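You operate a simulated robot arm through the tools that you are given. There is no shell and no other tool.

Carry out the task below with a simulated two-armed robot. There is one attempt and no reset: what you move stays moved.

Task
Air-test the small white valve and put it on the mat for its result.
Fine: clamp it and test it once; HOLDS goes on GOOD, LEAKS on REWORK; leave the clamp open. Set down upright: what you pick out.

Only the result counts: the job must be done as asked and must still hold three seconds after the hand-in. Knocking over, shifting, dropping, spilling or breaking anything else fails it.

Robot
Two 7-joint arms with two-finger parallel grippers on one trunk that stands fixed in place. Base frame: the origin is at the foot of the trunk, x ahead of it, y to its left, z up; the work surface is at about z = 820. Readings come in mm, rad, newtons and seconds.
The left shoulder is at [20, 113, 1272], the right one opposite. With the tool pointing down near the work surface each hand reaches from about 100 to 580 mm from the base axis, measured 20 degrees to its own side. Payload 1.57 kg a hand.
Tool frame (each hand has its own): the origin (TCP) lies between the finger pads and is the grasp point; the fingertips stand 30 mm ahead of it; z points along the fingers, y is the line along which they close. The gripper opens to 80 mm. The fingers are 17 mm wide and 12 mm thick; the gripper's body (40 by 82 mm) begins 80 mm behind the TCP.
Orientation is told as [roll, pitch, yaw] about the base's x, y, z axes, in that order, counted from this pose: with the fingers straight down and closing along the base's y, the tool's x points along the base's -x, its y along +y and its z along -z.

Tools
- The arms move only by the tool servo_tool. It takes "left_steps", "right_steps" or both (then of equal length, played together; a hand with none holds still); each is a list of rows, each a list of 7 numbers: the shift along the tool's x, y, z in mm, then the turn, a rotation vector about the tool's x, y, z in rad, then the gripper command, from -1 (fully open) to 1 (shut), values between in proportion. In form: [[x, y, z, wx, wy, wz, gripper], ...]. A call has 1 to 20 rows; each row shifts and turns the commanded pose from where the row before left it, along the tool's axes as they then stand. A row lasts 0.2 s, in which the tool goes at most 50 mm and 0.15 rad; a call with a longer step from one row to the next is refused whole, and so is a gripper value outside its range. Where a pose cannot be reached the arm comes as near as it can. A force on the tool above 40 N (or 10 N above the force at the start of the call, whichever is more), or a blocked arm, ends the call early, and 0.2 s more pass. Each finger travels about 45 mm/s and halts on what it meets, pressing with about 38 N; the grip force reading is that of the motor and also rises with nothing between the fingers. The clock runs only during rows and for 0.2 s after the last one: add rows that do not move to give the fingers time. It gives the time, the measured TCP pose, the force on the tool (base axes), the opening and the grip force at its end, in the units of the frame above (readings bear some noise), with the torque about the TCP (base axes, N m) and any sound that the robot's microphone picked up, and new pictures: "pictures" is both (left out), scene, wrist or none (wrist: the cameras of the hands that moved).
- Cameras (640 x 400 px; columns grow to the right, rows downward): "scene" is now at [98.1, -5.3, 1391.2]; the picture's right is [-0.06, -1.00, 0.00], its down [-0.61, 0.03, -0.79] and it looks along [0.79, -0.05, -0.61] (base axes); focal length 228 px, centre (320, 200). "left" rides on the left gripper at [72, 7, -122] in its tool frame; the picture's right is [-0.09, 1.00, 0.00], its down [-0.84, -0.08, -0.54] and it looks along [-0.54, -0.05, 0.84] (tool axes); focal length 238 px, centre (320, 200). "right" rides on the right gripper at [72, -7, -122] in its tool frame; the picture's right is [0.09, 1.00, 0.00], its down [-0.84, 0.08, -0.54] and it looks along [-0.54, 0.05, 0.84] (tool axes); focal length 238 px, centre (320, 200). There is no depth. A picture from a camera that has moved, and an enlarged one, comes with that camera's place and axes in the base frame and with its lens.
- slide_trunk(by): moves the trunk up (or, below 0, down) by that many mm; the arms and the scene camera ride with it, the base frame stays. It gives what a move gives, with no picture.
- head_to(pan, tilt): turns the head with the scene camera to pan (to the left, within 1.396 rad either way) and tilt (down, from -0.506 to 1.204), counted from straight ahead of the robot. It gives what a move gives, and a new picture of the scene camera.
- enlarge(camera, box): a new picture of the part [left, top, right, bottom] of that camera's present view, enlarged. The clock stands still meanwhile.
- job_done(): hands the job in; it is judged then, once.

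Nothing tells you positions but the pictures and the camera data. Unless the task says otherwise, let go and move clear before handing in.

The tools are called as a command line: name --argument value ..., lists and objects as JSON in quotes. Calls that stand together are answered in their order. servo_tool: Moves the arms, as the interface text tells. Its arguments: {"type":"object","properties":{"left_steps":{"type":"array","items":{"type":"array","items":{"type":"number"}}},"right_steps":{"type":"array","items":{"type":"array","items":{"type":"number"}}},"pictures":{"type":"string","enum":["both","scene","wrist","none"]}},"required":[]} The other tools are called the same way: slide_trunk (by) moves the trunk up or down; head_to (pan, tilt) turns the head that bears the scene camera; enlarge (camera, box) takes an enlarged picture of a part of a camera's view; job_done () hands the job in.

At the start:

```text
time: 0.0
left_eef_pos: [427.5, 176.1, 1235.1]
left_orientation: [0.002, 0.0, -0.001]
left_contact_force: [-0.4, 0.2, -0.4]
left_moment: [0.0, -0.01, 0.0]
left_gripper_width: 79.8
left_finger_force: 0.1
right_eef_pos: [375.7, -144.7, 1243.2]
right_orientation: [0.0, 0.0, -0.001]
right_contact_force: [1.0, -0.2, 0.8]
right_moment: [-0.06, -0.01, 0.0]
right_gripper_width: 80.1
right_finger_force: 0.0
trunk travel left (down, up): [-325.0, 245.0]
head pan, tilt (commanded): [-0.058, 0.658]
```

scene: 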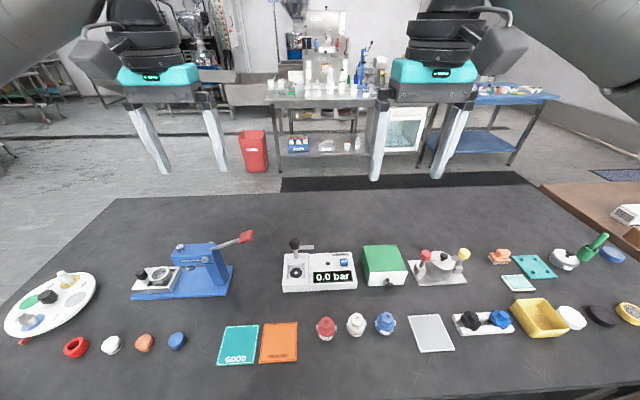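
right: 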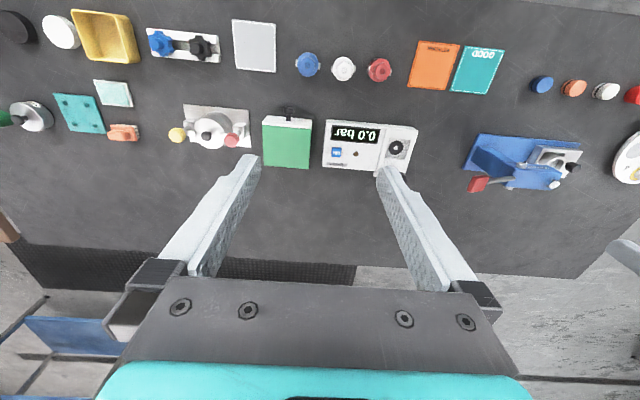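
left: 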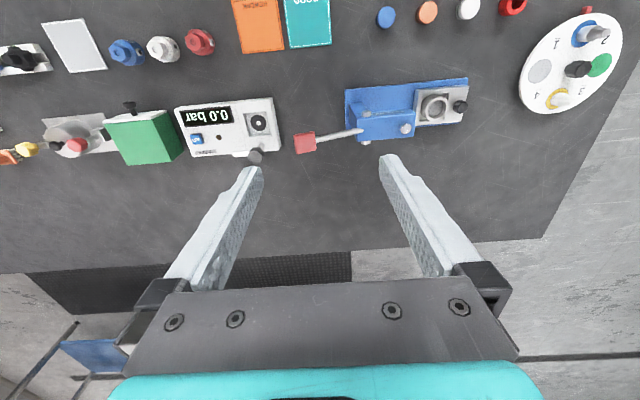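

I see a bench with a row of three small valves (red, white, blue), the GOOD and REWORK mats, and an air-test rig with a pressure display behind them. I'll enlarge the key areas before moving.

enlarge --camera "scene" --box '[260, 220, 420, 320]'

enlarge --camera "scene" --box '[200, 290, 420, 390]'

enlarge --camera "right" --box '[240, 40, 440, 180]'

enlarge --camera "left" --box '[80, 10, 300, 180]'

enlarge --camera "scene" --box '[110, 220, 270, 320]'

enlarge --camera "scene" --box '[360, 220, 640, 360]'

```text
4.00 times, centred on (340, 270) of scene
camera zoom: at [98.1, -5.3, 1391.2], right [-0.06, -1.0, 0.0], down [-0.61, 0.03, -0.79], along [0.79, -0.05, -0.61], focal length 913 px, centre (240, -80)
```

zoom: 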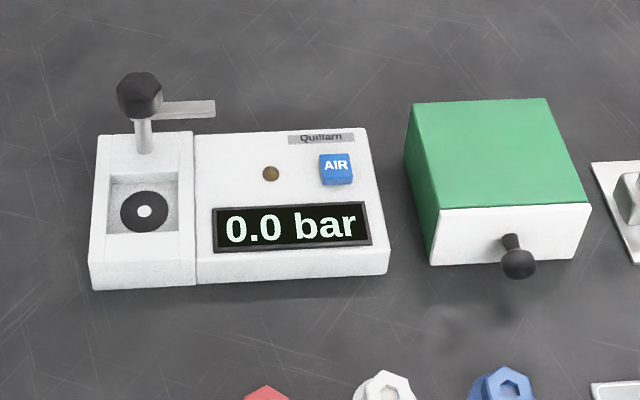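

```text
2.91 times, centred on (310, 340) of scene
camera zoom: at [98.1, -5.3, 1391.2], right [-0.06, -1.0, 0.0], down [-0.61, 0.03, -0.79], along [0.79, -0.05, -0.61], focal length 664 px, centre (349, -207)
```

zoom: 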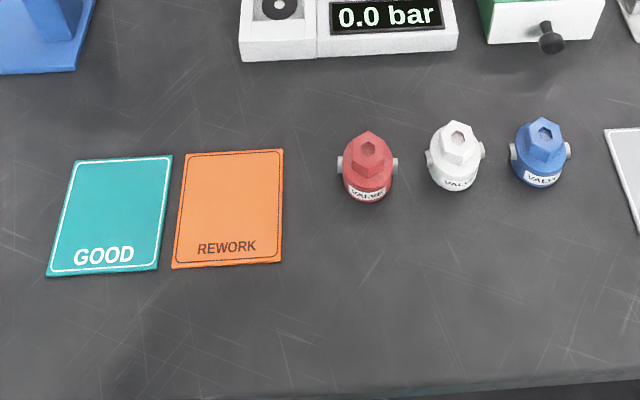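

```text
2.86 times, centred on (340, 110) of right
camera zoom: at [301.2, -151.9, 1365.5], right [-0.09, 1.0, 0.0], down [0.84, 0.08, 0.54], along [0.54, 0.05, -0.84], focal length 681 px, centre (263, 457)
```

zoom: 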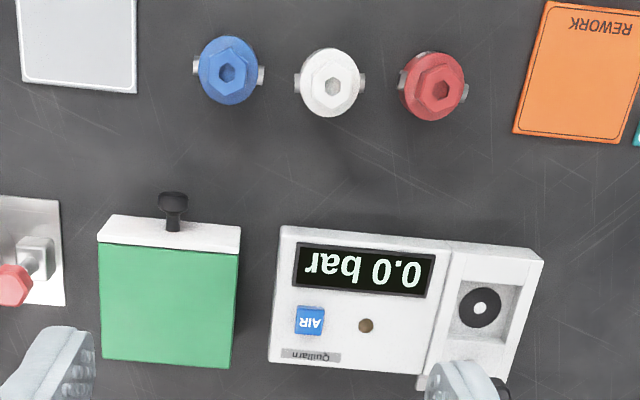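

```text
2.35 times, centred on (190, 95) of left
camera zoom: at [355.6, 183.4, 1355.0], right [0.09, 1.0, 0.0], down [0.84, -0.08, 0.54], along [0.54, -0.05, -0.84], focal length 561 px, centre (626, 447)
```

zoom: 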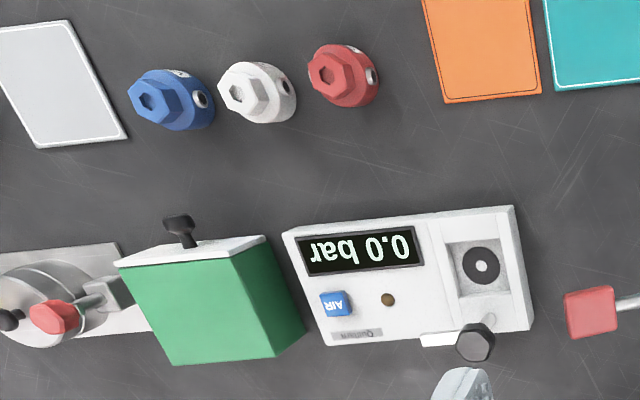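

```text
4.00 times, centred on (190, 270) of scene
camera zoom: at [98.1, -5.3, 1391.2], right [-0.06, -1.0, 0.0], down [-0.61, 0.03, -0.79], along [0.79, -0.05, -0.61], focal length 913 px, centre (840, -80)
```

zoom: 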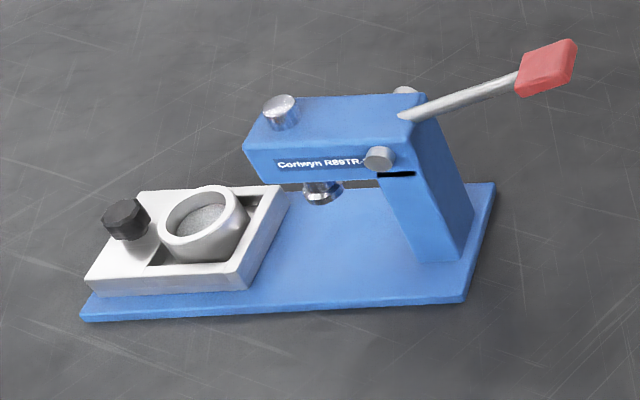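

```text
2.29 times, centred on (500, 290) of scene
camera zoom: at [98.1, -5.3, 1391.2], right [-0.06, -1.0, 0.0], down [-0.61, 0.03, -0.79], along [0.79, -0.05, -0.61], focal length 522 px, centre (-91, -6)
```

zoom: 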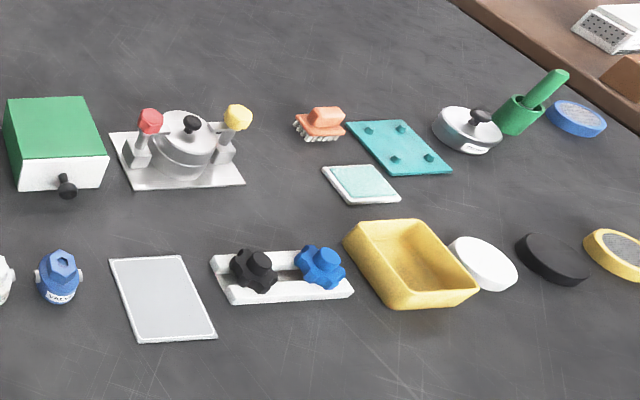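

The white valve stands at about (334, -103). The test recess is near (485, 39), GOOD near (314, 166) and REWORK near (315, 77). I'll bring the left hand closer to study the clamp and the AIR button, with the right hand above the white valve.

servo_tool --left_steps '[[-2, -26, 36, 0, 0, 0, -1], [-2, -26, 36, 0, 0, 0, -1], [-2, -26, 36, 0, 0, 0, -1], [-2, -26, 36, 0, 0, 0, -1], [-2, -26, 36, 0, 0, 0, -1]]' --right_steps '[[8, 4, 38, 0, 0, 0, -1], [8, 4, 38, 0, 0, 0, -1], [8, 4, 38, 0, 0, 0, -1], [8, 4, 38, 0, 0, 0, -1], [8, 4, 38, 0, 0, 0, -1]]' --pictures "both"

```text
time: 1.2
left_eef_pos: [435.3, 44.9, 1052.4]
left_orientation: [-0.002, 0.0, -0.001]
left_contact_force: [-1.0, 0.2, -0.5]
left_moment: [0.01, -0.03, 0.02]
left_gripper_width: 80.2
left_finger_force: 0.1
right_eef_pos: [334.4, -125.5, 1052.9]
right_orientation: [0.0, 0.0, 0.0]
right_contact_force: [-0.3, -1.0, 0.5]
right_moment: [-0.02, -0.02, 0.02]
right_gripper_width: 80.0
right_finger_force: 0.0
trunk travel left (down, up): [-325.0, 245.0]
head pan, tilt (commanded): [-0.058, 0.658]
camera scene: at [98.3, -5.8, 1391.2], right [-0.06, -1.0, 0.0], down [-0.61, 0.04, -0.79], along [0.79, -0.04, -0.61], focal length 228 px, centre (320, 200)
camera right: at [261.9, -133.4, 1174.8], right [-0.09, 1.0, 0.0], down [0.84, 0.08, 0.54], along [0.54, 0.05, -0.84], focal length 238 px, centre (320, 200)
camera left: at [363.8, 52.0, 1174.6], right [0.09, 1.0, 0.0], down [0.84, -0.08, 0.54], along [0.54, -0.05, -0.84], focal length 238 px, centre (320, 200)
```

scene: 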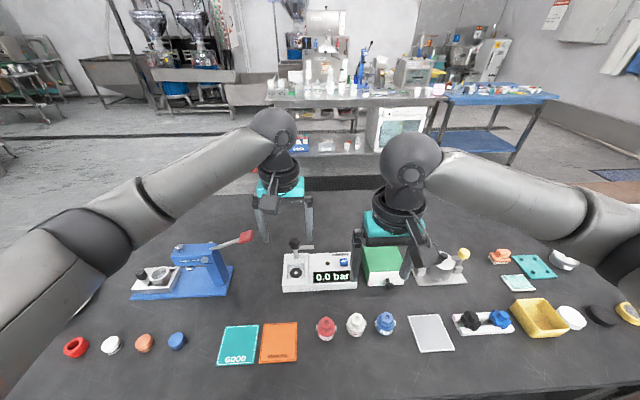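
right: 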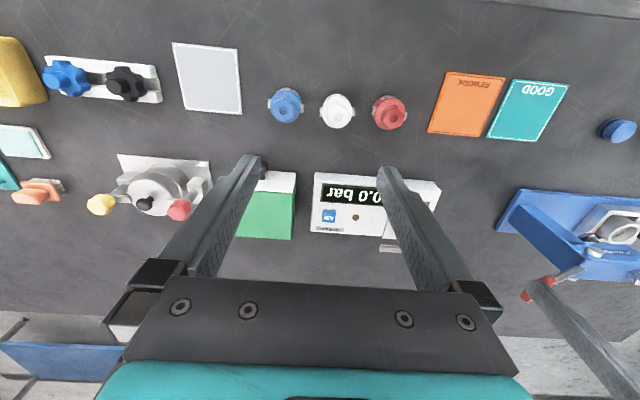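
left: 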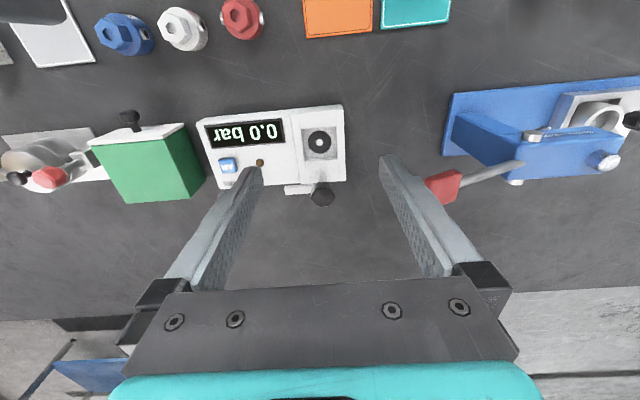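

The hands moved as commanded. Now I'll study the tester and valve closely.

enlarge --camera "left" --box '[190, 90, 370, 220]'

enlarge --camera "right" --box '[250, 70, 430, 150]'

enlarge --camera "scene" --box '[275, 230, 365, 300]'

enlarge --camera "scene" --box '[305, 300, 405, 350]'

```text
3.08 times, centred on (280, 155) of left
camera zoom: at [363.8, 52.0, 1174.6], right [0.09, 1.0, 0.0], down [0.84, -0.08, 0.54], along [0.54, -0.05, -0.84], focal length 733 px, centre (443, 338)
```

zoom: 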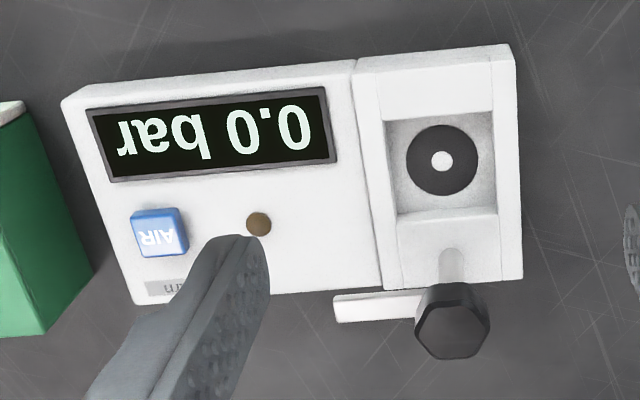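

```text
3.56 times, centred on (340, 110) of right
camera zoom: at [261.9, -133.4, 1174.8], right [-0.09, 1.0, 0.0], down [0.84, 0.08, 0.54], along [0.54, 0.05, -0.84], focal length 848 px, centre (249, 520)
```

zoom: 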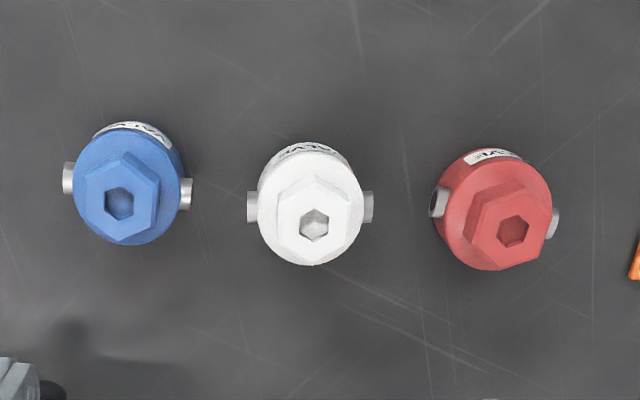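

```text
5.71 times, centred on (320, 265) of scene
camera zoom: at [98.3, -5.8, 1391.2], right [-0.06, -1.0, 0.0], down [-0.61, 0.04, -0.79], along [0.79, -0.04, -0.61], focal length 1305 px, centre (320, -171)
```

zoom: 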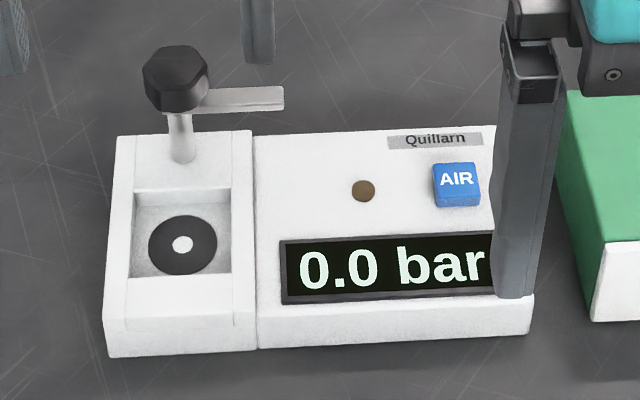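

```text
6.40 times, centred on (355, 325) of scene
camera zoom: at [98.3, -5.8, 1391.2], right [-0.06, -1.0, 0.0], down [-0.61, 0.04, -0.79], along [0.79, -0.04, -0.61], focal length 1461 px, centre (96, -600)
```

zoom: 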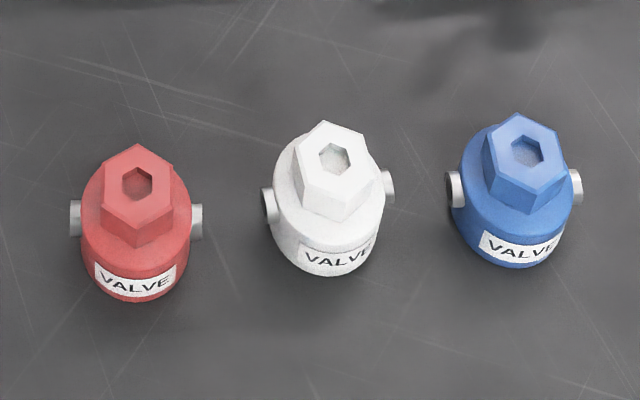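

The tester has a square recess with a black seal ring, and a post with a black knob whose bar is swung to the right, clear of the recess. The valve top stands about 40 mm above the table. I'll lower both hands to get a better view of each.

servo_tool --left_steps '[[0, -2, 42, 0, 0, 0, -1], [0, -2, 42, 0, 0, 0, -1], [0, -2, 42, 0, 0, 0, -1]]' --right_steps '[[0, 7, 38, 0, 0, 0, -1], [-1, 7, 38, 0, 0, 0, -1], [-1, 7, 38, 0, 0, 0, -1]]' --pictures "wrist"

enlarge --camera "left" --box '[210, 80, 430, 240]'

enlarge --camera "right" --box '[250, 60, 410, 160]'

```text
time: 2.0
left_eef_pos: [435.9, 40.7, 926.0]
left_orientation: [0.0, -0.002, 0.0]
left_contact_force: [-0.5, -0.8, 0.4]
left_moment: [0.01, -0.01, -0.04]
left_gripper_width: 80.1
left_finger_force: 0.0
right_eef_pos: [337.2, -104.0, 937.2]
right_orientation: [0.001, 0.0, -0.001]
right_contact_force: [0.2, 0.3, -0.6]
right_moment: [0.02, 0.03, 0.0]
right_gripper_width: 80.1
right_finger_force: 0.0
trunk travel left (down, up): [-325.0, 245.0]
head pan, tilt (commanded): [-0.058, 0.658]
camera right: at [264.2, -112.2, 1060.1], right [-0.09, 1.0, 0.0], down [0.84, 0.08, 0.54], along [0.54, 0.05, -0.84], focal length 238 px, centre (320, 200)
camera left: at [364.1, 48.8, 1047.5], right [0.09, 1.0, 0.0], down [0.84, -0.08, 0.54], along [0.54, -0.05, -0.84], focal length 238 px, centre (320, 200)
```

right: 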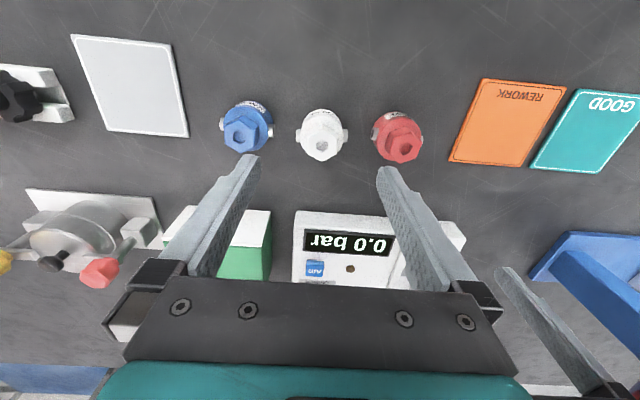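
left: 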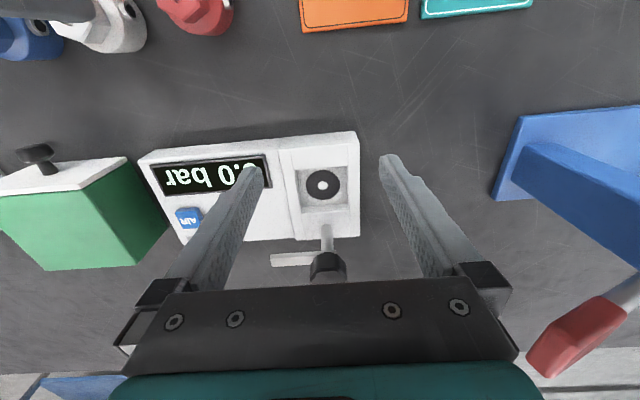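

```text
2.50 times, centred on (320, 160) of left
camera zoom: at [364.1, 48.8, 1047.5], right [0.09, 1.0, 0.0], down [0.84, -0.08, 0.54], along [0.54, -0.05, -0.84], focal length 596 px, centre (320, 300)
```

zoom: 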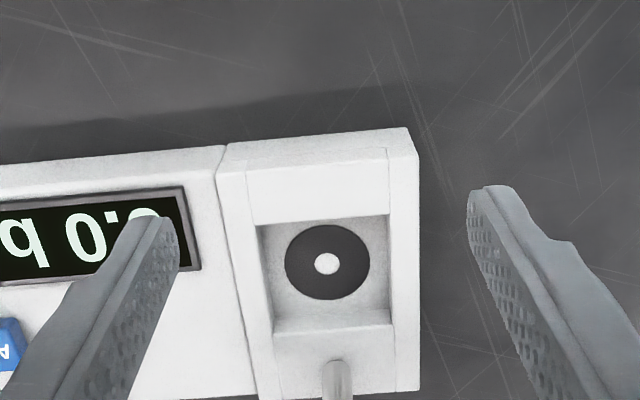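

```text
4.00 times, centred on (330, 110) of right
camera zoom: at [264.2, -112.2, 1060.1], right [-0.09, 1.0, 0.0], down [0.84, 0.08, 0.54], along [0.54, 0.05, -0.84], focal length 953 px, centre (280, 560)
```

zoom: 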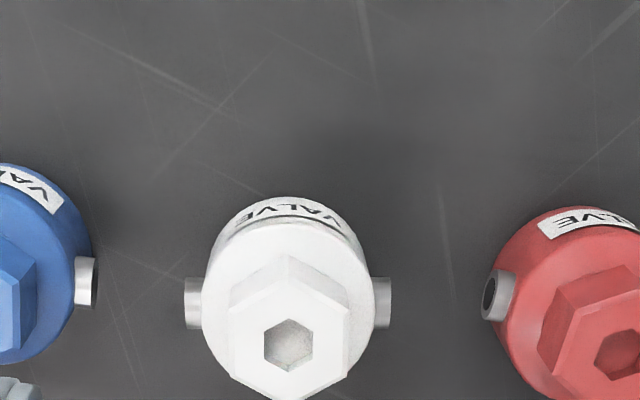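

The white valve's hex top has flats facing ±y, at about (333, -104) with its top near z 868. It is yawed by about 0.09 rad. I'll take finer zooms to measure the recess and the clamp.

enlarge --camera "left" --box '[260, 120, 380, 200]'

enlarge --camera "left" --box '[250, 190, 390, 290]'

enlarge --camera "right" --box '[280, 90, 360, 180]'

enlarge --camera "scene" --box '[275, 230, 345, 300]'

```text
5.00 times, centred on (320, 160) of left
camera zoom: at [364.1, 48.8, 1047.5], right [0.09, 1.0, 0.0], down [0.84, -0.08, 0.54], along [0.54, -0.05, -0.84], focal length 1192 px, centre (320, 400)
```

zoom: 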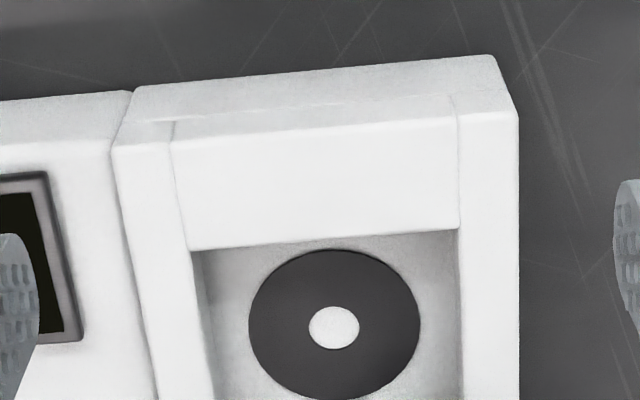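

```text
4.00 times, centred on (320, 240) of left
camera zoom: at [364.1, 48.8, 1047.5], right [0.09, 1.0, 0.0], down [0.84, -0.08, 0.54], along [0.54, -0.05, -0.84], focal length 953 px, centre (320, 40)
```

zoom: 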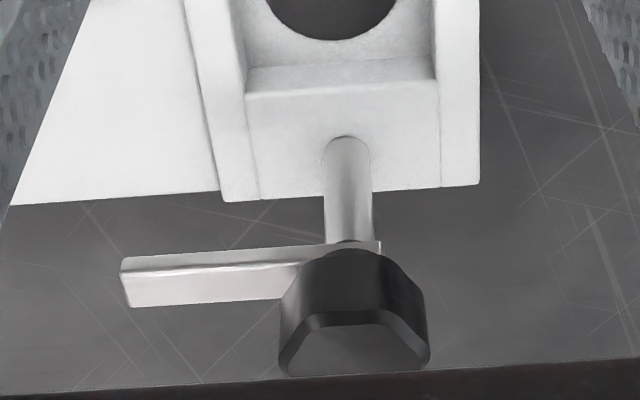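

```text
4.44 times, centred on (320, 135) of right
camera zoom: at [264.2, -112.2, 1060.1], right [-0.09, 1.0, 0.0], down [0.84, 0.08, 0.54], along [0.54, 0.05, -0.84], focal length 1059 px, centre (320, 489)
```

zoom: 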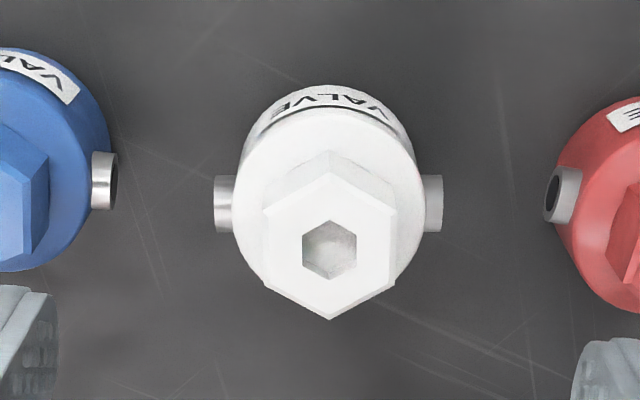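

```text
5.71 times, centred on (310, 265) of scene
camera zoom: at [98.2, -5.4, 1391.2], right [-0.06, -1.0, 0.0], down [-0.61, 0.03, -0.79], along [0.79, -0.05, -0.61], focal length 1305 px, centre (377, -171)
```

zoom: 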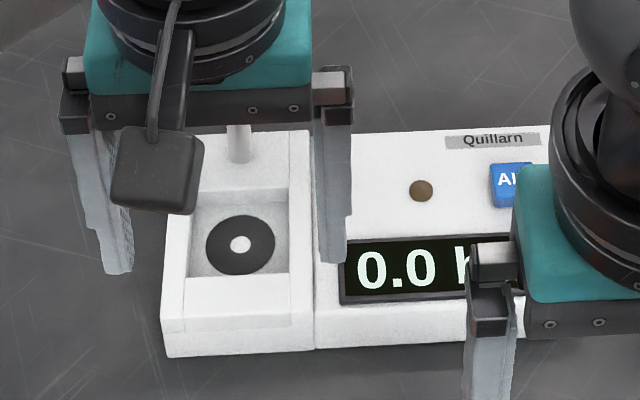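

The recess is about 47 mm square, centred near (476–479, 41), with its top at z≈858 and floor around 845. It is aligned with the base axes. The valve body will fit and its side ports should clear the walls. I'll lower the partly open right hand over the hex cap, turned 0.09 rad, and check before closing.

servo_tool --right_steps '[[4, 0, 0, 0, 0, -0.09, -0.25], [0, 0, 15, 0, 0, 0, -0.25], [0, 0, 15, 0, 0, 0, -0.25], [0, 0, 0, 0, 0, 0, -0.25]]' --pictures "wrist"

enlarge --camera "right" --box '[260, 90, 380, 190]'

enlarge --camera "scene" --box '[310, 280, 410, 350]'

```text
time: 3.0
left_eef_pos: [436.8, 40.6, 926.7]
left_orientation: [0.001, 0.001, 0.0]
left_contact_force: [0.1, -0.5, 0.2]
left_moment: [-0.01, 0.0, -0.03]
left_gripper_width: 80.0
left_finger_force: 0.0
right_eef_pos: [332.6, -104.7, 907.9]
right_orientation: [0.001, 0.001, 0.09]
right_contact_force: [0.9, 0.8, -0.2]
right_moment: [-0.05, 0.0, 0.01]
right_gripper_width: 50.0
right_finger_force: 0.1
trunk travel left (down, up): [-325.0, 245.0]
head pan, tilt (commanded): [-0.058, 0.658]
camera right: at [260.3, -118.3, 1030.2], right [-0.18, 0.98, 0.0], down [0.83, 0.15, 0.54], along [0.53, 0.1, -0.84], focal length 238 px, centre (320, 200)
```

right: 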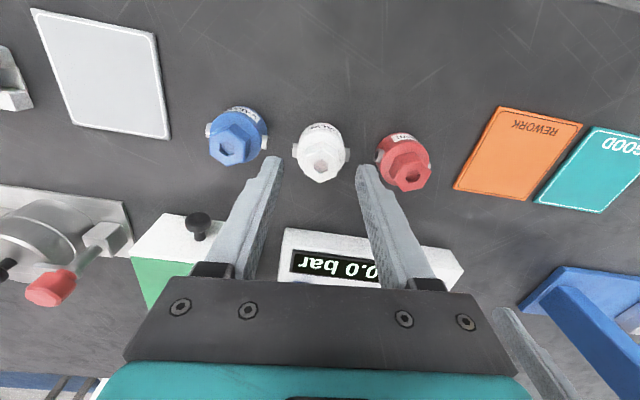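

```text
4.00 times, centred on (320, 140) of right
camera zoom: at [260.3, -118.3, 1030.2], right [-0.18, 0.98, 0.0], down [0.83, 0.15, 0.54], along [0.53, 0.1, -0.84], focal length 953 px, centre (320, 440)
```

zoom: 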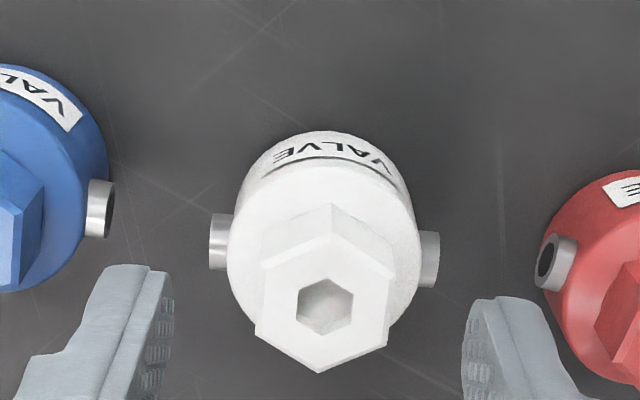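

```text
5.71 times, centred on (360, 315) of scene
camera zoom: at [98.1, -5.3, 1391.2], right [-0.06, -1.0, 0.0], down [-0.61, 0.03, -0.79], along [0.79, -0.05, -0.61], focal length 1305 px, centre (91, -457)
```

zoom: 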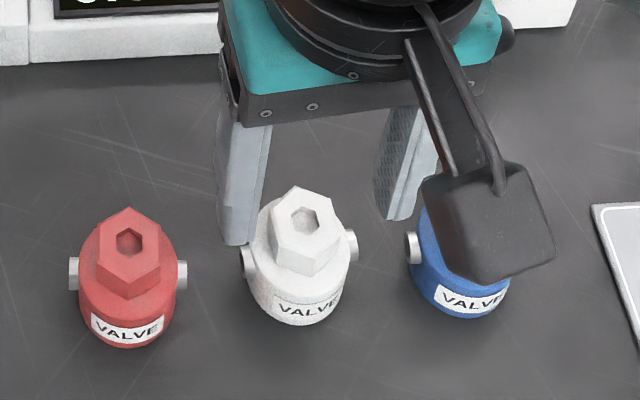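

The fingers straddle the hex cap and are well aligned with it. I'll go down 18 mm and look again before closing.

servo_tool --right_steps '[[0, 0.5, 9, 0, 0, 0, -0.25], [0, 0, 9, 0, 0, 0, -0.25], [0, 0, 0, 0, 0, 0, -0.25]]' --pictures "none"

enlarge --camera "right" --box '[260, 100, 380, 200]'

enlarge --camera "scene" --box '[320, 290, 390, 350]'

```text
time: 3.8
left_eef_pos: [437.0, 41.1, 926.6]
left_orientation: [0.001, -0.001, 0.0]
left_contact_force: [0.3, 0.3, 0.3]
left_moment: [0.01, 0.03, -0.02]
left_gripper_width: 79.7
left_finger_force: 0.1
right_eef_pos: [332.9, -103.7, 889.5]
right_orientation: [-0.001, 0.0, 0.093]
right_contact_force: [-0.3, -1.0, 0.0]
right_moment: [0.06, -0.03, -0.01]
right_gripper_width: 49.8
right_finger_force: 0.1
trunk travel left (down, up): [-325.0, 245.0]
head pan, tilt (commanded): [-0.058, 0.658]
```

```text
4.00 times, centred on (320, 150) of right
camera zoom: at [260.5, -118.1, 1012.6], right [-0.18, 0.98, 0.0], down [0.83, 0.15, 0.54], along [0.53, 0.1, -0.84], focal length 953 px, centre (320, 400)
```

zoom: 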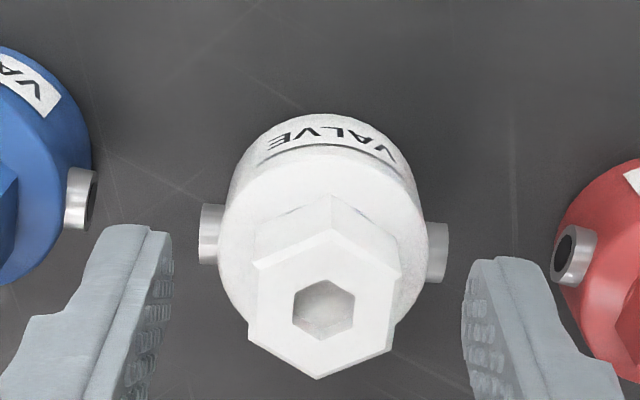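

```text
6.67 times, centred on (355, 320) of scene
camera zoom: at [98.1, -5.3, 1391.2], right [-0.06, -1.0, 0.0], down [-0.61, 0.03, -0.79], along [0.79, -0.05, -0.61], focal length 1522 px, centre (87, -600)
```

zoom: 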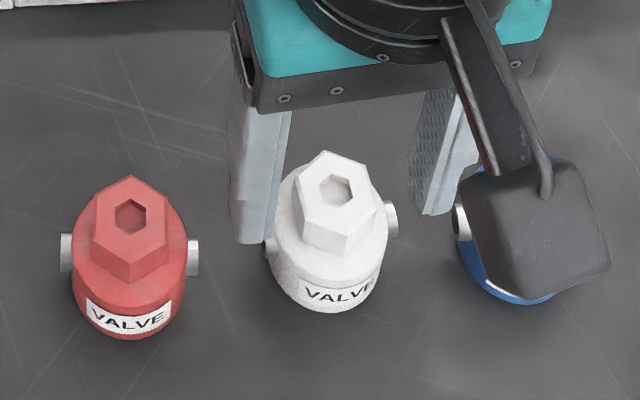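

The fingertips are level with the lower part of the hex. I'll close the gripper now.

servo_tool --right_steps '[[0, 0, 0, 0, 0, 0, 0.2], [0, 0, 0, 0, 0, 0, 1], [0, 0, 0, 0, 0, 0, 1], [0, 0, 0, 0, 0, 0, 1], [0, 0, 0, 0, 0, 0, 1]]' --pictures "none"

enlarge --camera "right" --box '[260, 100, 380, 200]'

enlarge --camera "scene" --box '[320, 290, 390, 350]'

```text
time: 5.0
left_eef_pos: [436.6, 40.5, 926.9]
left_orientation: [-0.001, 0.0, 0.001]
left_contact_force: [1.1, -0.7, -0.3]
left_moment: [0.0, 0.04, 0.02]
left_gripper_width: 79.9
left_finger_force: 0.2
right_eef_pos: [330.6, -103.1, 889.9]
right_orientation: [0.001, 0.0, 0.09]
right_contact_force: [-0.2, -0.5, 0.0]
right_moment: [-0.02, 0.0, 0.03]
right_gripper_width: 25.7
right_finger_force: 37.1
trunk travel left (down, up): [-325.0, 245.0]
head pan, tilt (commanded): [-0.058, 0.658]
```

```text
4.00 times, centred on (320, 150) of right
camera zoom: at [260.5, -118.2, 1012.8], right [-0.18, 0.98, 0.0], down [0.83, 0.15, 0.54], along [0.53, 0.1, -0.84], focal length 953 px, centre (320, 400)
```

zoom: 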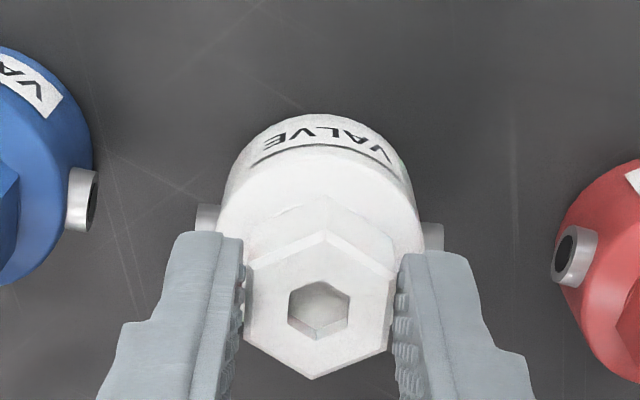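

```text
6.67 times, centred on (355, 320) of scene
camera zoom: at [98.1, -5.3, 1391.2], right [-0.06, -1.0, 0.0], down [-0.61, 0.03, -0.79], along [0.79, -0.05, -0.61], focal length 1522 px, centre (87, -600)
```

zoom: 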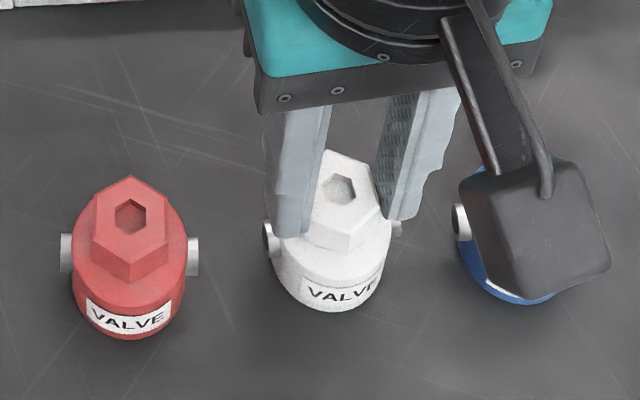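

The hex cap is gripped at 25.7 mm width. I'll lift the valve and move the left hand up and out of the way.

servo_tool --left_steps '[[0, 0, -45, 0, 0, 0, -1], [0, 0, -45, 0, 0, 0, -1], [0, 0, -45, 0, 0, 0, -1], [0, 45, 0, 0, 0, 0, -1], [0, 45, 0, 0, 0, 0, -1], [0, 45, 0, 0, 0, 0, -1], [0, 40, 0, 0, 0, 0, -1]]' --right_steps '[[0, 0, -15, 0, 0, 0, 1], [0, 0, -25, 0, 0, 0, 1], [0, 0, -30, 0, 0, 0, 1], [0, 0, 0, 0, 0, 0, 1], [0, 0, 0, 0, 0, 0, 1], [0, 0, 0, 0, 0, 0, 1], [0, 0, 0, 0, 0, 0, 1]]' --pictures "both"

enlarge --camera "right" --box '[260, 100, 380, 200]'

enlarge --camera "scene" --box '[270, 225, 410, 345]'

```text
time: 6.6
left_eef_pos: [438.3, 215.2, 1062.0]
left_orientation: [-0.002, -0.001, -0.002]
left_contact_force: [-0.1, 0.2, -0.4]
left_moment: [-0.01, 0.0, -0.01]
left_gripper_width: 80.1
left_finger_force: 0.1
right_eef_pos: [329.4, -102.9, 960.6]
right_orientation: [0.001, 0.0, 0.09]
right_contact_force: [-0.7, 0.9, -0.8]
right_moment: [0.01, 0.03, 0.01]
right_gripper_width: 25.6
right_finger_force: 37.1
trunk travel left (down, up): [-325.0, 245.0]
head pan, tilt (commanded): [-0.058, 0.658]
camera scene: at [98.0, -4.9, 1391.2], right [-0.06, -1.0, 0.0], down [-0.61, 0.03, -0.79], along [0.79, -0.05, -0.61], focal length 228 px, centre (320, 200)
camera right: at [258.7, -117.9, 1082.3], right [-0.18, 0.98, 0.0], down [0.83, 0.15, 0.54], along [0.53, 0.1, -0.84], focal length 238 px, centre (320, 200)
camera left: at [365.6, 223.3, 1183.6], right [0.09, 1.0, 0.0], down [0.84, -0.08, 0.54], along [0.54, -0.05, -0.84], focal length 238 px, centre (320, 200)
```

scene: 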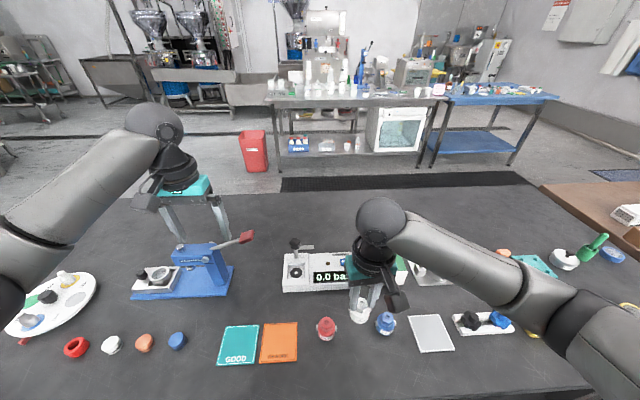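
right: 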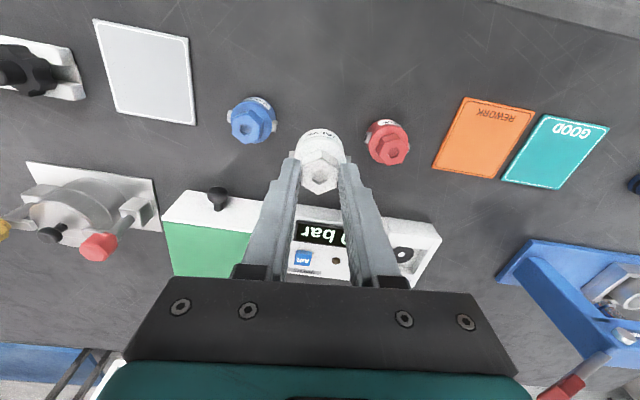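
left: 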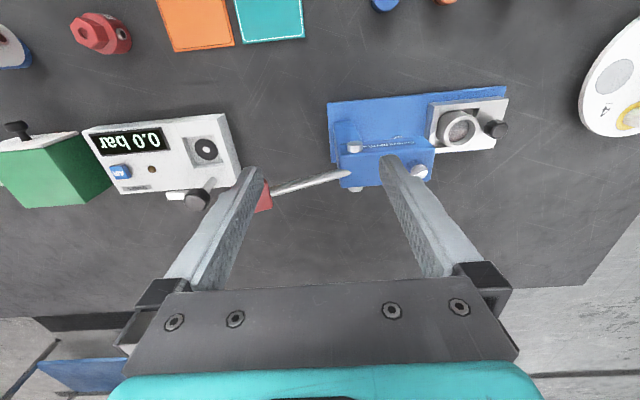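

```text
4.00 times, centred on (320, 150) of right
camera zoom: at [258.7, -117.9, 1082.3], right [-0.18, 0.98, 0.0], down [0.83, 0.15, 0.54], along [0.53, 0.1, -0.84], focal length 953 px, centre (320, 400)
```

zoom: 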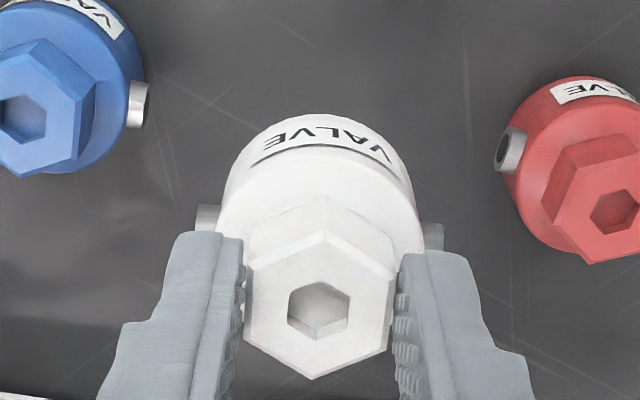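

```text
3.33 times, centred on (340, 285) of scene
camera zoom: at [98.0, -4.9, 1391.2], right [-0.06, -1.0, 0.0], down [-0.61, 0.03, -0.79], along [0.79, -0.05, -0.61], focal length 761 px, centre (253, -83)
```

zoom: 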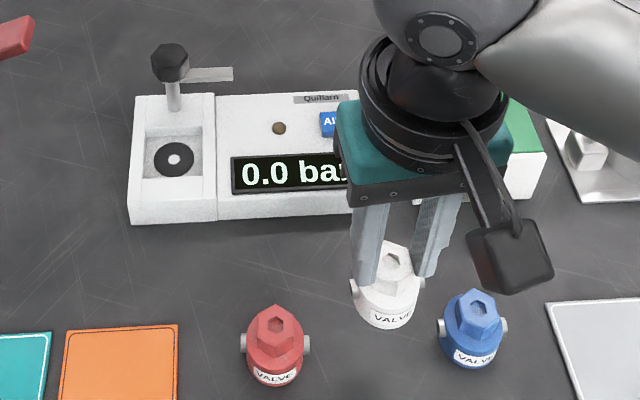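

The valve is securely lifted. I'll zoom from the left hand's new viewpoint to triangulate the seal centre.

enlarge --camera "left" --box '[150, 100, 260, 210]'

enlarge --camera "right" --box '[280, 190, 450, 300]'

```text
3.64 times, centred on (205, 155) of left
camera zoom: at [365.6, 223.3, 1183.6], right [0.09, 1.0, 0.0], down [0.84, -0.08, 0.54], along [0.54, -0.05, -0.84], focal length 867 px, centre (738, 364)
```

zoom: 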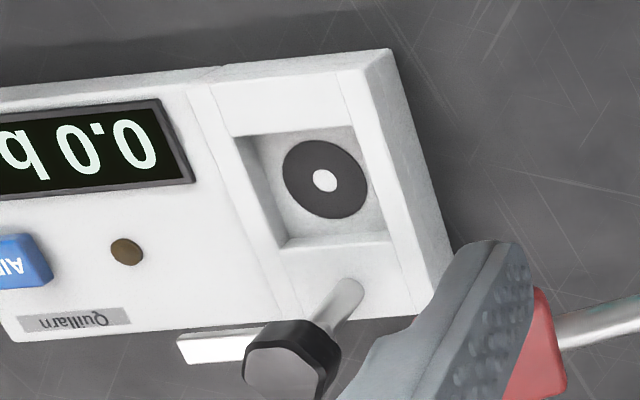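

```text
3.64 times, centred on (365, 245) of right
camera zoom: at [258.7, -117.9, 1082.3], right [-0.18, 0.98, 0.0], down [0.83, 0.15, 0.54], along [0.53, 0.1, -0.84], focal length 867 px, centre (156, 36)
```

zoom: 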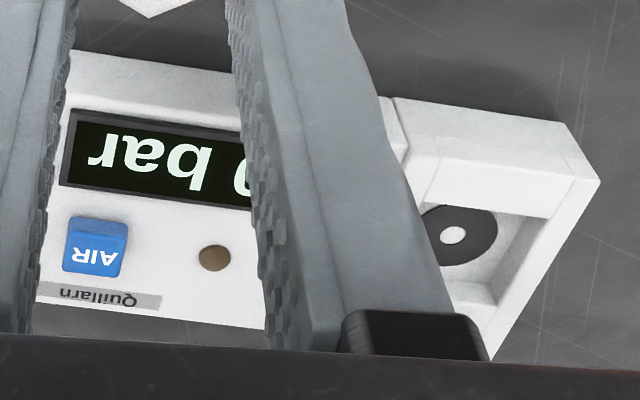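

The seal centre triangulates to about (480, 40.3), with the floor near z 841 and the box square to the base. The valve sits about 2 mm ahead of the TCP in the grip. I'll carry it over the recess with yaw 0 and check.

servo_tool --right_steps '[[0, 0, -5, 0, 0, 0.09, 1], [-29.6, 28.7, 0, 0, 0, 0, 1], [-29.6, 28.7, 0, 0, 0, 0, 1], [-29.6, 28.7, 0, 0, 0, 0, 1], [-29.6, 28.7, 0, 0, 0, 0, 1], [-29.6, 28.7, 0, 0, 0, 0, 1], [0, 0, 0, 0, 0, 0, 1]]' --pictures "both"

enlarge --camera "right" --box '[230, 80, 410, 200]'

enlarge --camera "scene" --box '[260, 220, 370, 310]'

enlarge --camera "left" --box '[150, 100, 260, 210]'

```text
time: 8.2
left_eef_pos: [438.5, 215.2, 1061.9]
left_orientation: [0.0, 0.0, 0.0]
left_contact_force: [-0.3, -0.2, -0.7]
left_moment: [0.01, -0.01, 0.01]
left_gripper_width: 79.9
left_finger_force: 0.1
right_eef_pos: [480.8, 40.4, 967.7]
right_orientation: [0.0, 0.0, 0.001]
right_contact_force: [0.0, -0.5, -1.3]
right_moment: [0.04, -0.04, 0.02]
right_gripper_width: 25.7
right_finger_force: 36.6
trunk travel left (down, up): [-325.0, 245.0]
head pan, tilt (commanded): [-0.058, 0.658]
camera scene: at [98.2, -5.5, 1391.2], right [-0.06, -1.0, 0.0], down [-0.61, 0.04, -0.79], along [0.79, -0.05, -0.61], focal length 228 px, centre (320, 200)
camera right: at [408.2, 32.1, 1090.6], right [-0.09, 1.0, 0.0], down [0.84, 0.08, 0.54], along [0.54, 0.05, -0.84], focal length 238 px, centre (320, 200)
```

scene: 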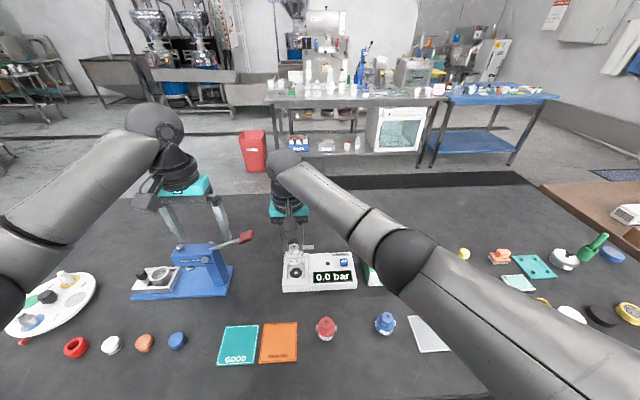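
right: 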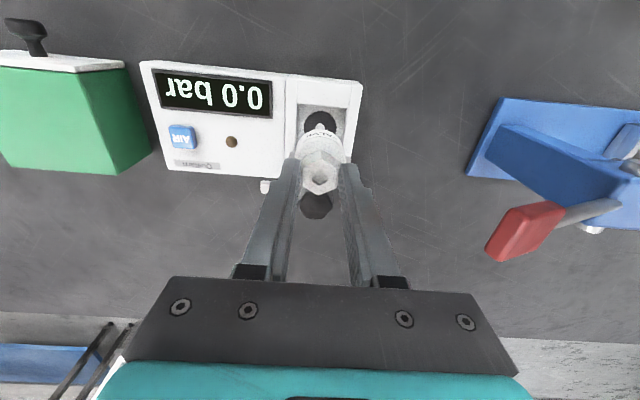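

```text
3.33 times, centred on (320, 140) of right
camera zoom: at [408.2, 32.1, 1090.6], right [-0.09, 1.0, 0.0], down [0.84, 0.08, 0.54], along [0.54, 0.05, -0.84], focal length 794 px, centre (320, 400)
```

zoom: 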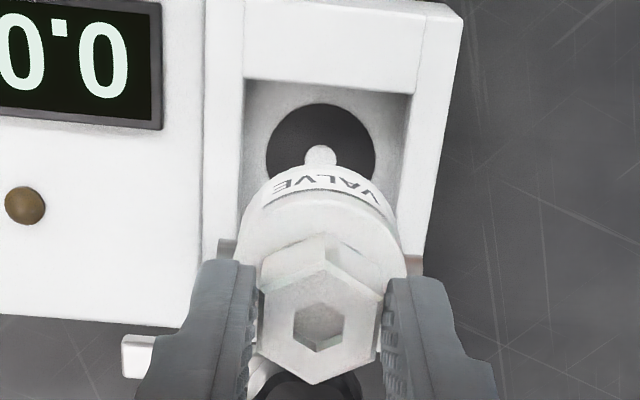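

```text
4.44 times, centred on (315, 265) of scene
camera zoom: at [98.2, -5.5, 1391.2], right [-0.06, -1.0, 0.0], down [-0.61, 0.04, -0.79], along [0.79, -0.05, -0.61], focal length 1015 px, centre (342, -89)
```

zoom: 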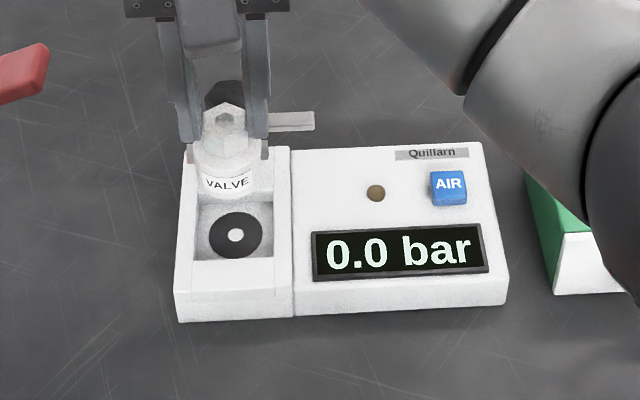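

```text
3.64 times, centred on (205, 155) of left
camera zoom: at [365.9, 222.4, 1183.6], right [0.09, 1.0, 0.0], down [0.84, -0.08, 0.54], along [0.54, -0.05, -0.84], focal length 867 px, centre (738, 364)
```

zoom: 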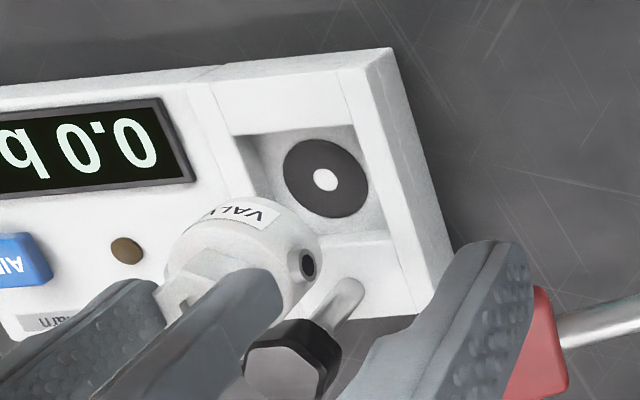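

The valve is above the recess, about 4 mm too far forward relative to the seal. I'll correct that and lower it to just above the box top for a check.

servo_tool --right_steps '[[4, -0.3, 0, 0, 0, 0, 1], [0, 0, 20, 0, 0, 0, 1], [0, 0, 16, 0, 0, 0, 1], [0, 0, 0, 0, 0, 0, 1]]' --pictures "none"

enlarge --camera "right" --box '[230, 80, 410, 200]'

enlarge --camera "scene" --box '[270, 230, 340, 300]'

enlarge --camera "left" --box '[170, 110, 250, 190]'

```text
time: 9.2
left_eef_pos: [439.6, 214.7, 1061.0]
left_orientation: [0.0, -0.001, 0.001]
left_contact_force: [0.3, -0.3, -0.5]
left_moment: [-0.01, -0.01, 0.0]
left_gripper_width: 80.0
left_finger_force: 0.1
right_eef_pos: [476.6, 41.4, 929.9]
right_orientation: [0.0, -0.001, 0.0]
right_contact_force: [0.8, 0.4, -1.3]
right_moment: [0.0, 0.01, -0.01]
right_gripper_width: 25.8
right_finger_force: 37.3
trunk travel left (down, up): [-325.0, 245.0]
head pan, tilt (commanded): [-0.058, 0.658]
```

```text
3.33 times, centred on (320, 140) of right
camera zoom: at [403.5, 33.2, 1053.0], right [-0.09, 1.0, 0.0], down [0.84, 0.08, 0.54], along [0.54, 0.05, -0.84], focal length 794 px, centre (320, 400)
```

zoom: 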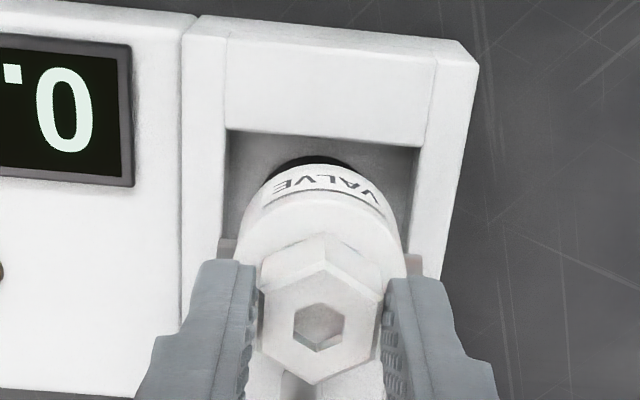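

```text
5.71 times, centred on (305, 265) of scene
camera zoom: at [98.1, -5.4, 1391.2], right [-0.06, -1.0, 0.0], down [-0.61, 0.03, -0.79], along [0.79, -0.05, -0.61], focal length 1305 px, centre (406, -171)
```

zoom: 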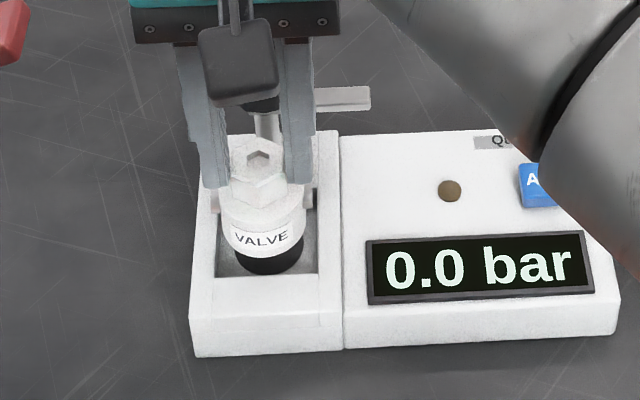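

```text
5.00 times, centred on (210, 150) of left
camera zoom: at [365.9, 222.5, 1183.6], right [0.09, 1.0, 0.0], down [0.84, -0.08, 0.54], along [0.54, -0.05, -0.84], focal length 1192 px, centre (870, 450)
```

zoom: 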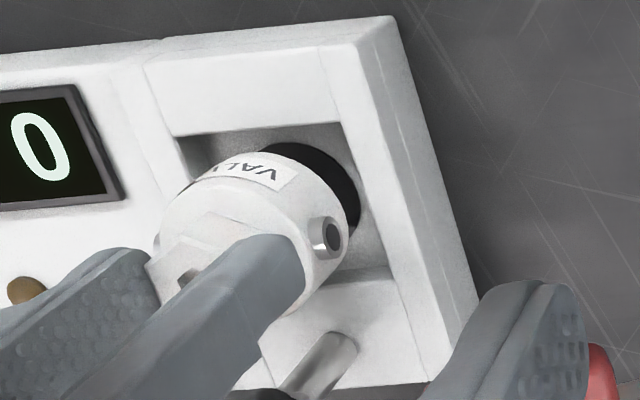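

The valve is centred over the seal to within about 1 mm by both the scene and wrist views. I'll lower it gently into the recess.

servo_tool --right_steps '[[0, -0.5, 6, 0, 0, 0, 1], [0, 0, 5, 0, 0, 0, 1], [0, 0, 3, 0, 0, 0, 1], [0, 0, 2, 0, 0, 0, 1], [0, 0, 0, 0, 0, 0, 1]]' --pictures "none"

enlarge --camera "right" --box '[230, 80, 410, 200]'

enlarge --camera "scene" --box '[270, 230, 340, 300]'

enlarge --camera "left" --box '[170, 110, 250, 190]'

```text
time: 10.4
left_eef_pos: [439.3, 214.4, 1062.4]
left_orientation: [-0.001, 0.0, 0.0]
left_contact_force: [-0.1, -0.7, -0.2]
left_moment: [0.0, 0.04, -0.01]
left_gripper_width: 79.7
left_finger_force: 0.1
right_eef_pos: [475.9, 39.1, 913.5]
right_orientation: [0.0, 0.001, 0.0]
right_contact_force: [0.5, 0.9, -0.5]
right_moment: [-0.02, 0.0, 0.0]
right_gripper_width: 25.6
right_finger_force: 37.0
trunk travel left (down, up): [-325.0, 245.0]
head pan, tilt (commanded): [-0.058, 0.658]
```

```text
3.33 times, centred on (320, 140) of right
camera zoom: at [403.4, 31.7, 1036.4], right [-0.09, 1.0, 0.0], down [0.84, 0.08, 0.54], along [0.54, 0.05, -0.84], focal length 794 px, centre (320, 400)
```

zoom: 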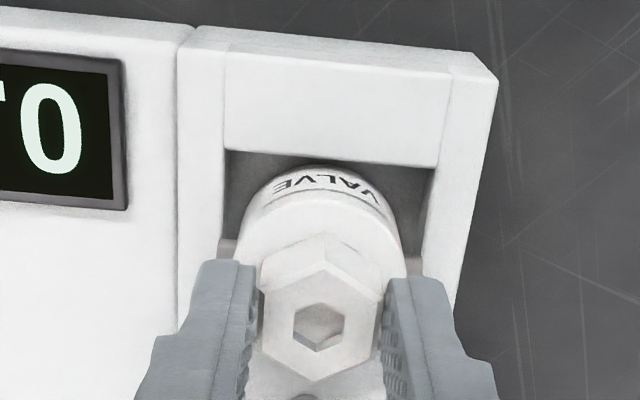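

```text
5.71 times, centred on (305, 265) of scene
camera zoom: at [98.1, -5.3, 1391.2], right [-0.06, -1.0, 0.0], down [-0.61, 0.03, -0.79], along [0.79, -0.05, -0.61], focal length 1305 px, centre (406, -171)
```

zoom: 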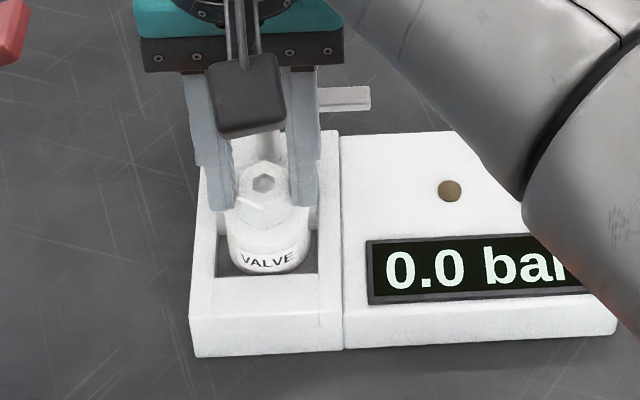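

```text
5.00 times, centred on (210, 150) of left
camera zoom: at [365.9, 222.6, 1183.6], right [0.09, 1.0, 0.0], down [0.84, -0.08, 0.54], along [0.54, -0.05, -0.84], focal length 1192 px, centre (870, 450)
```

zoom: 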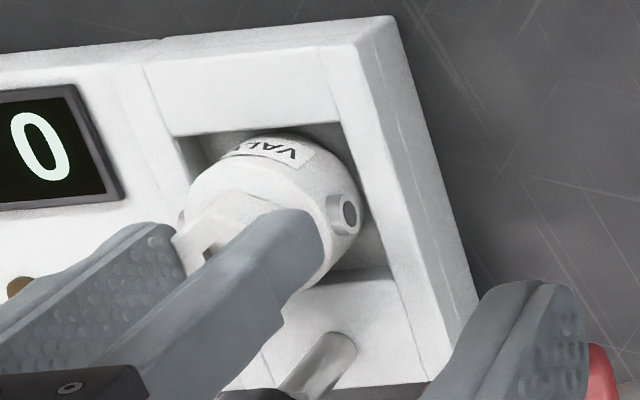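

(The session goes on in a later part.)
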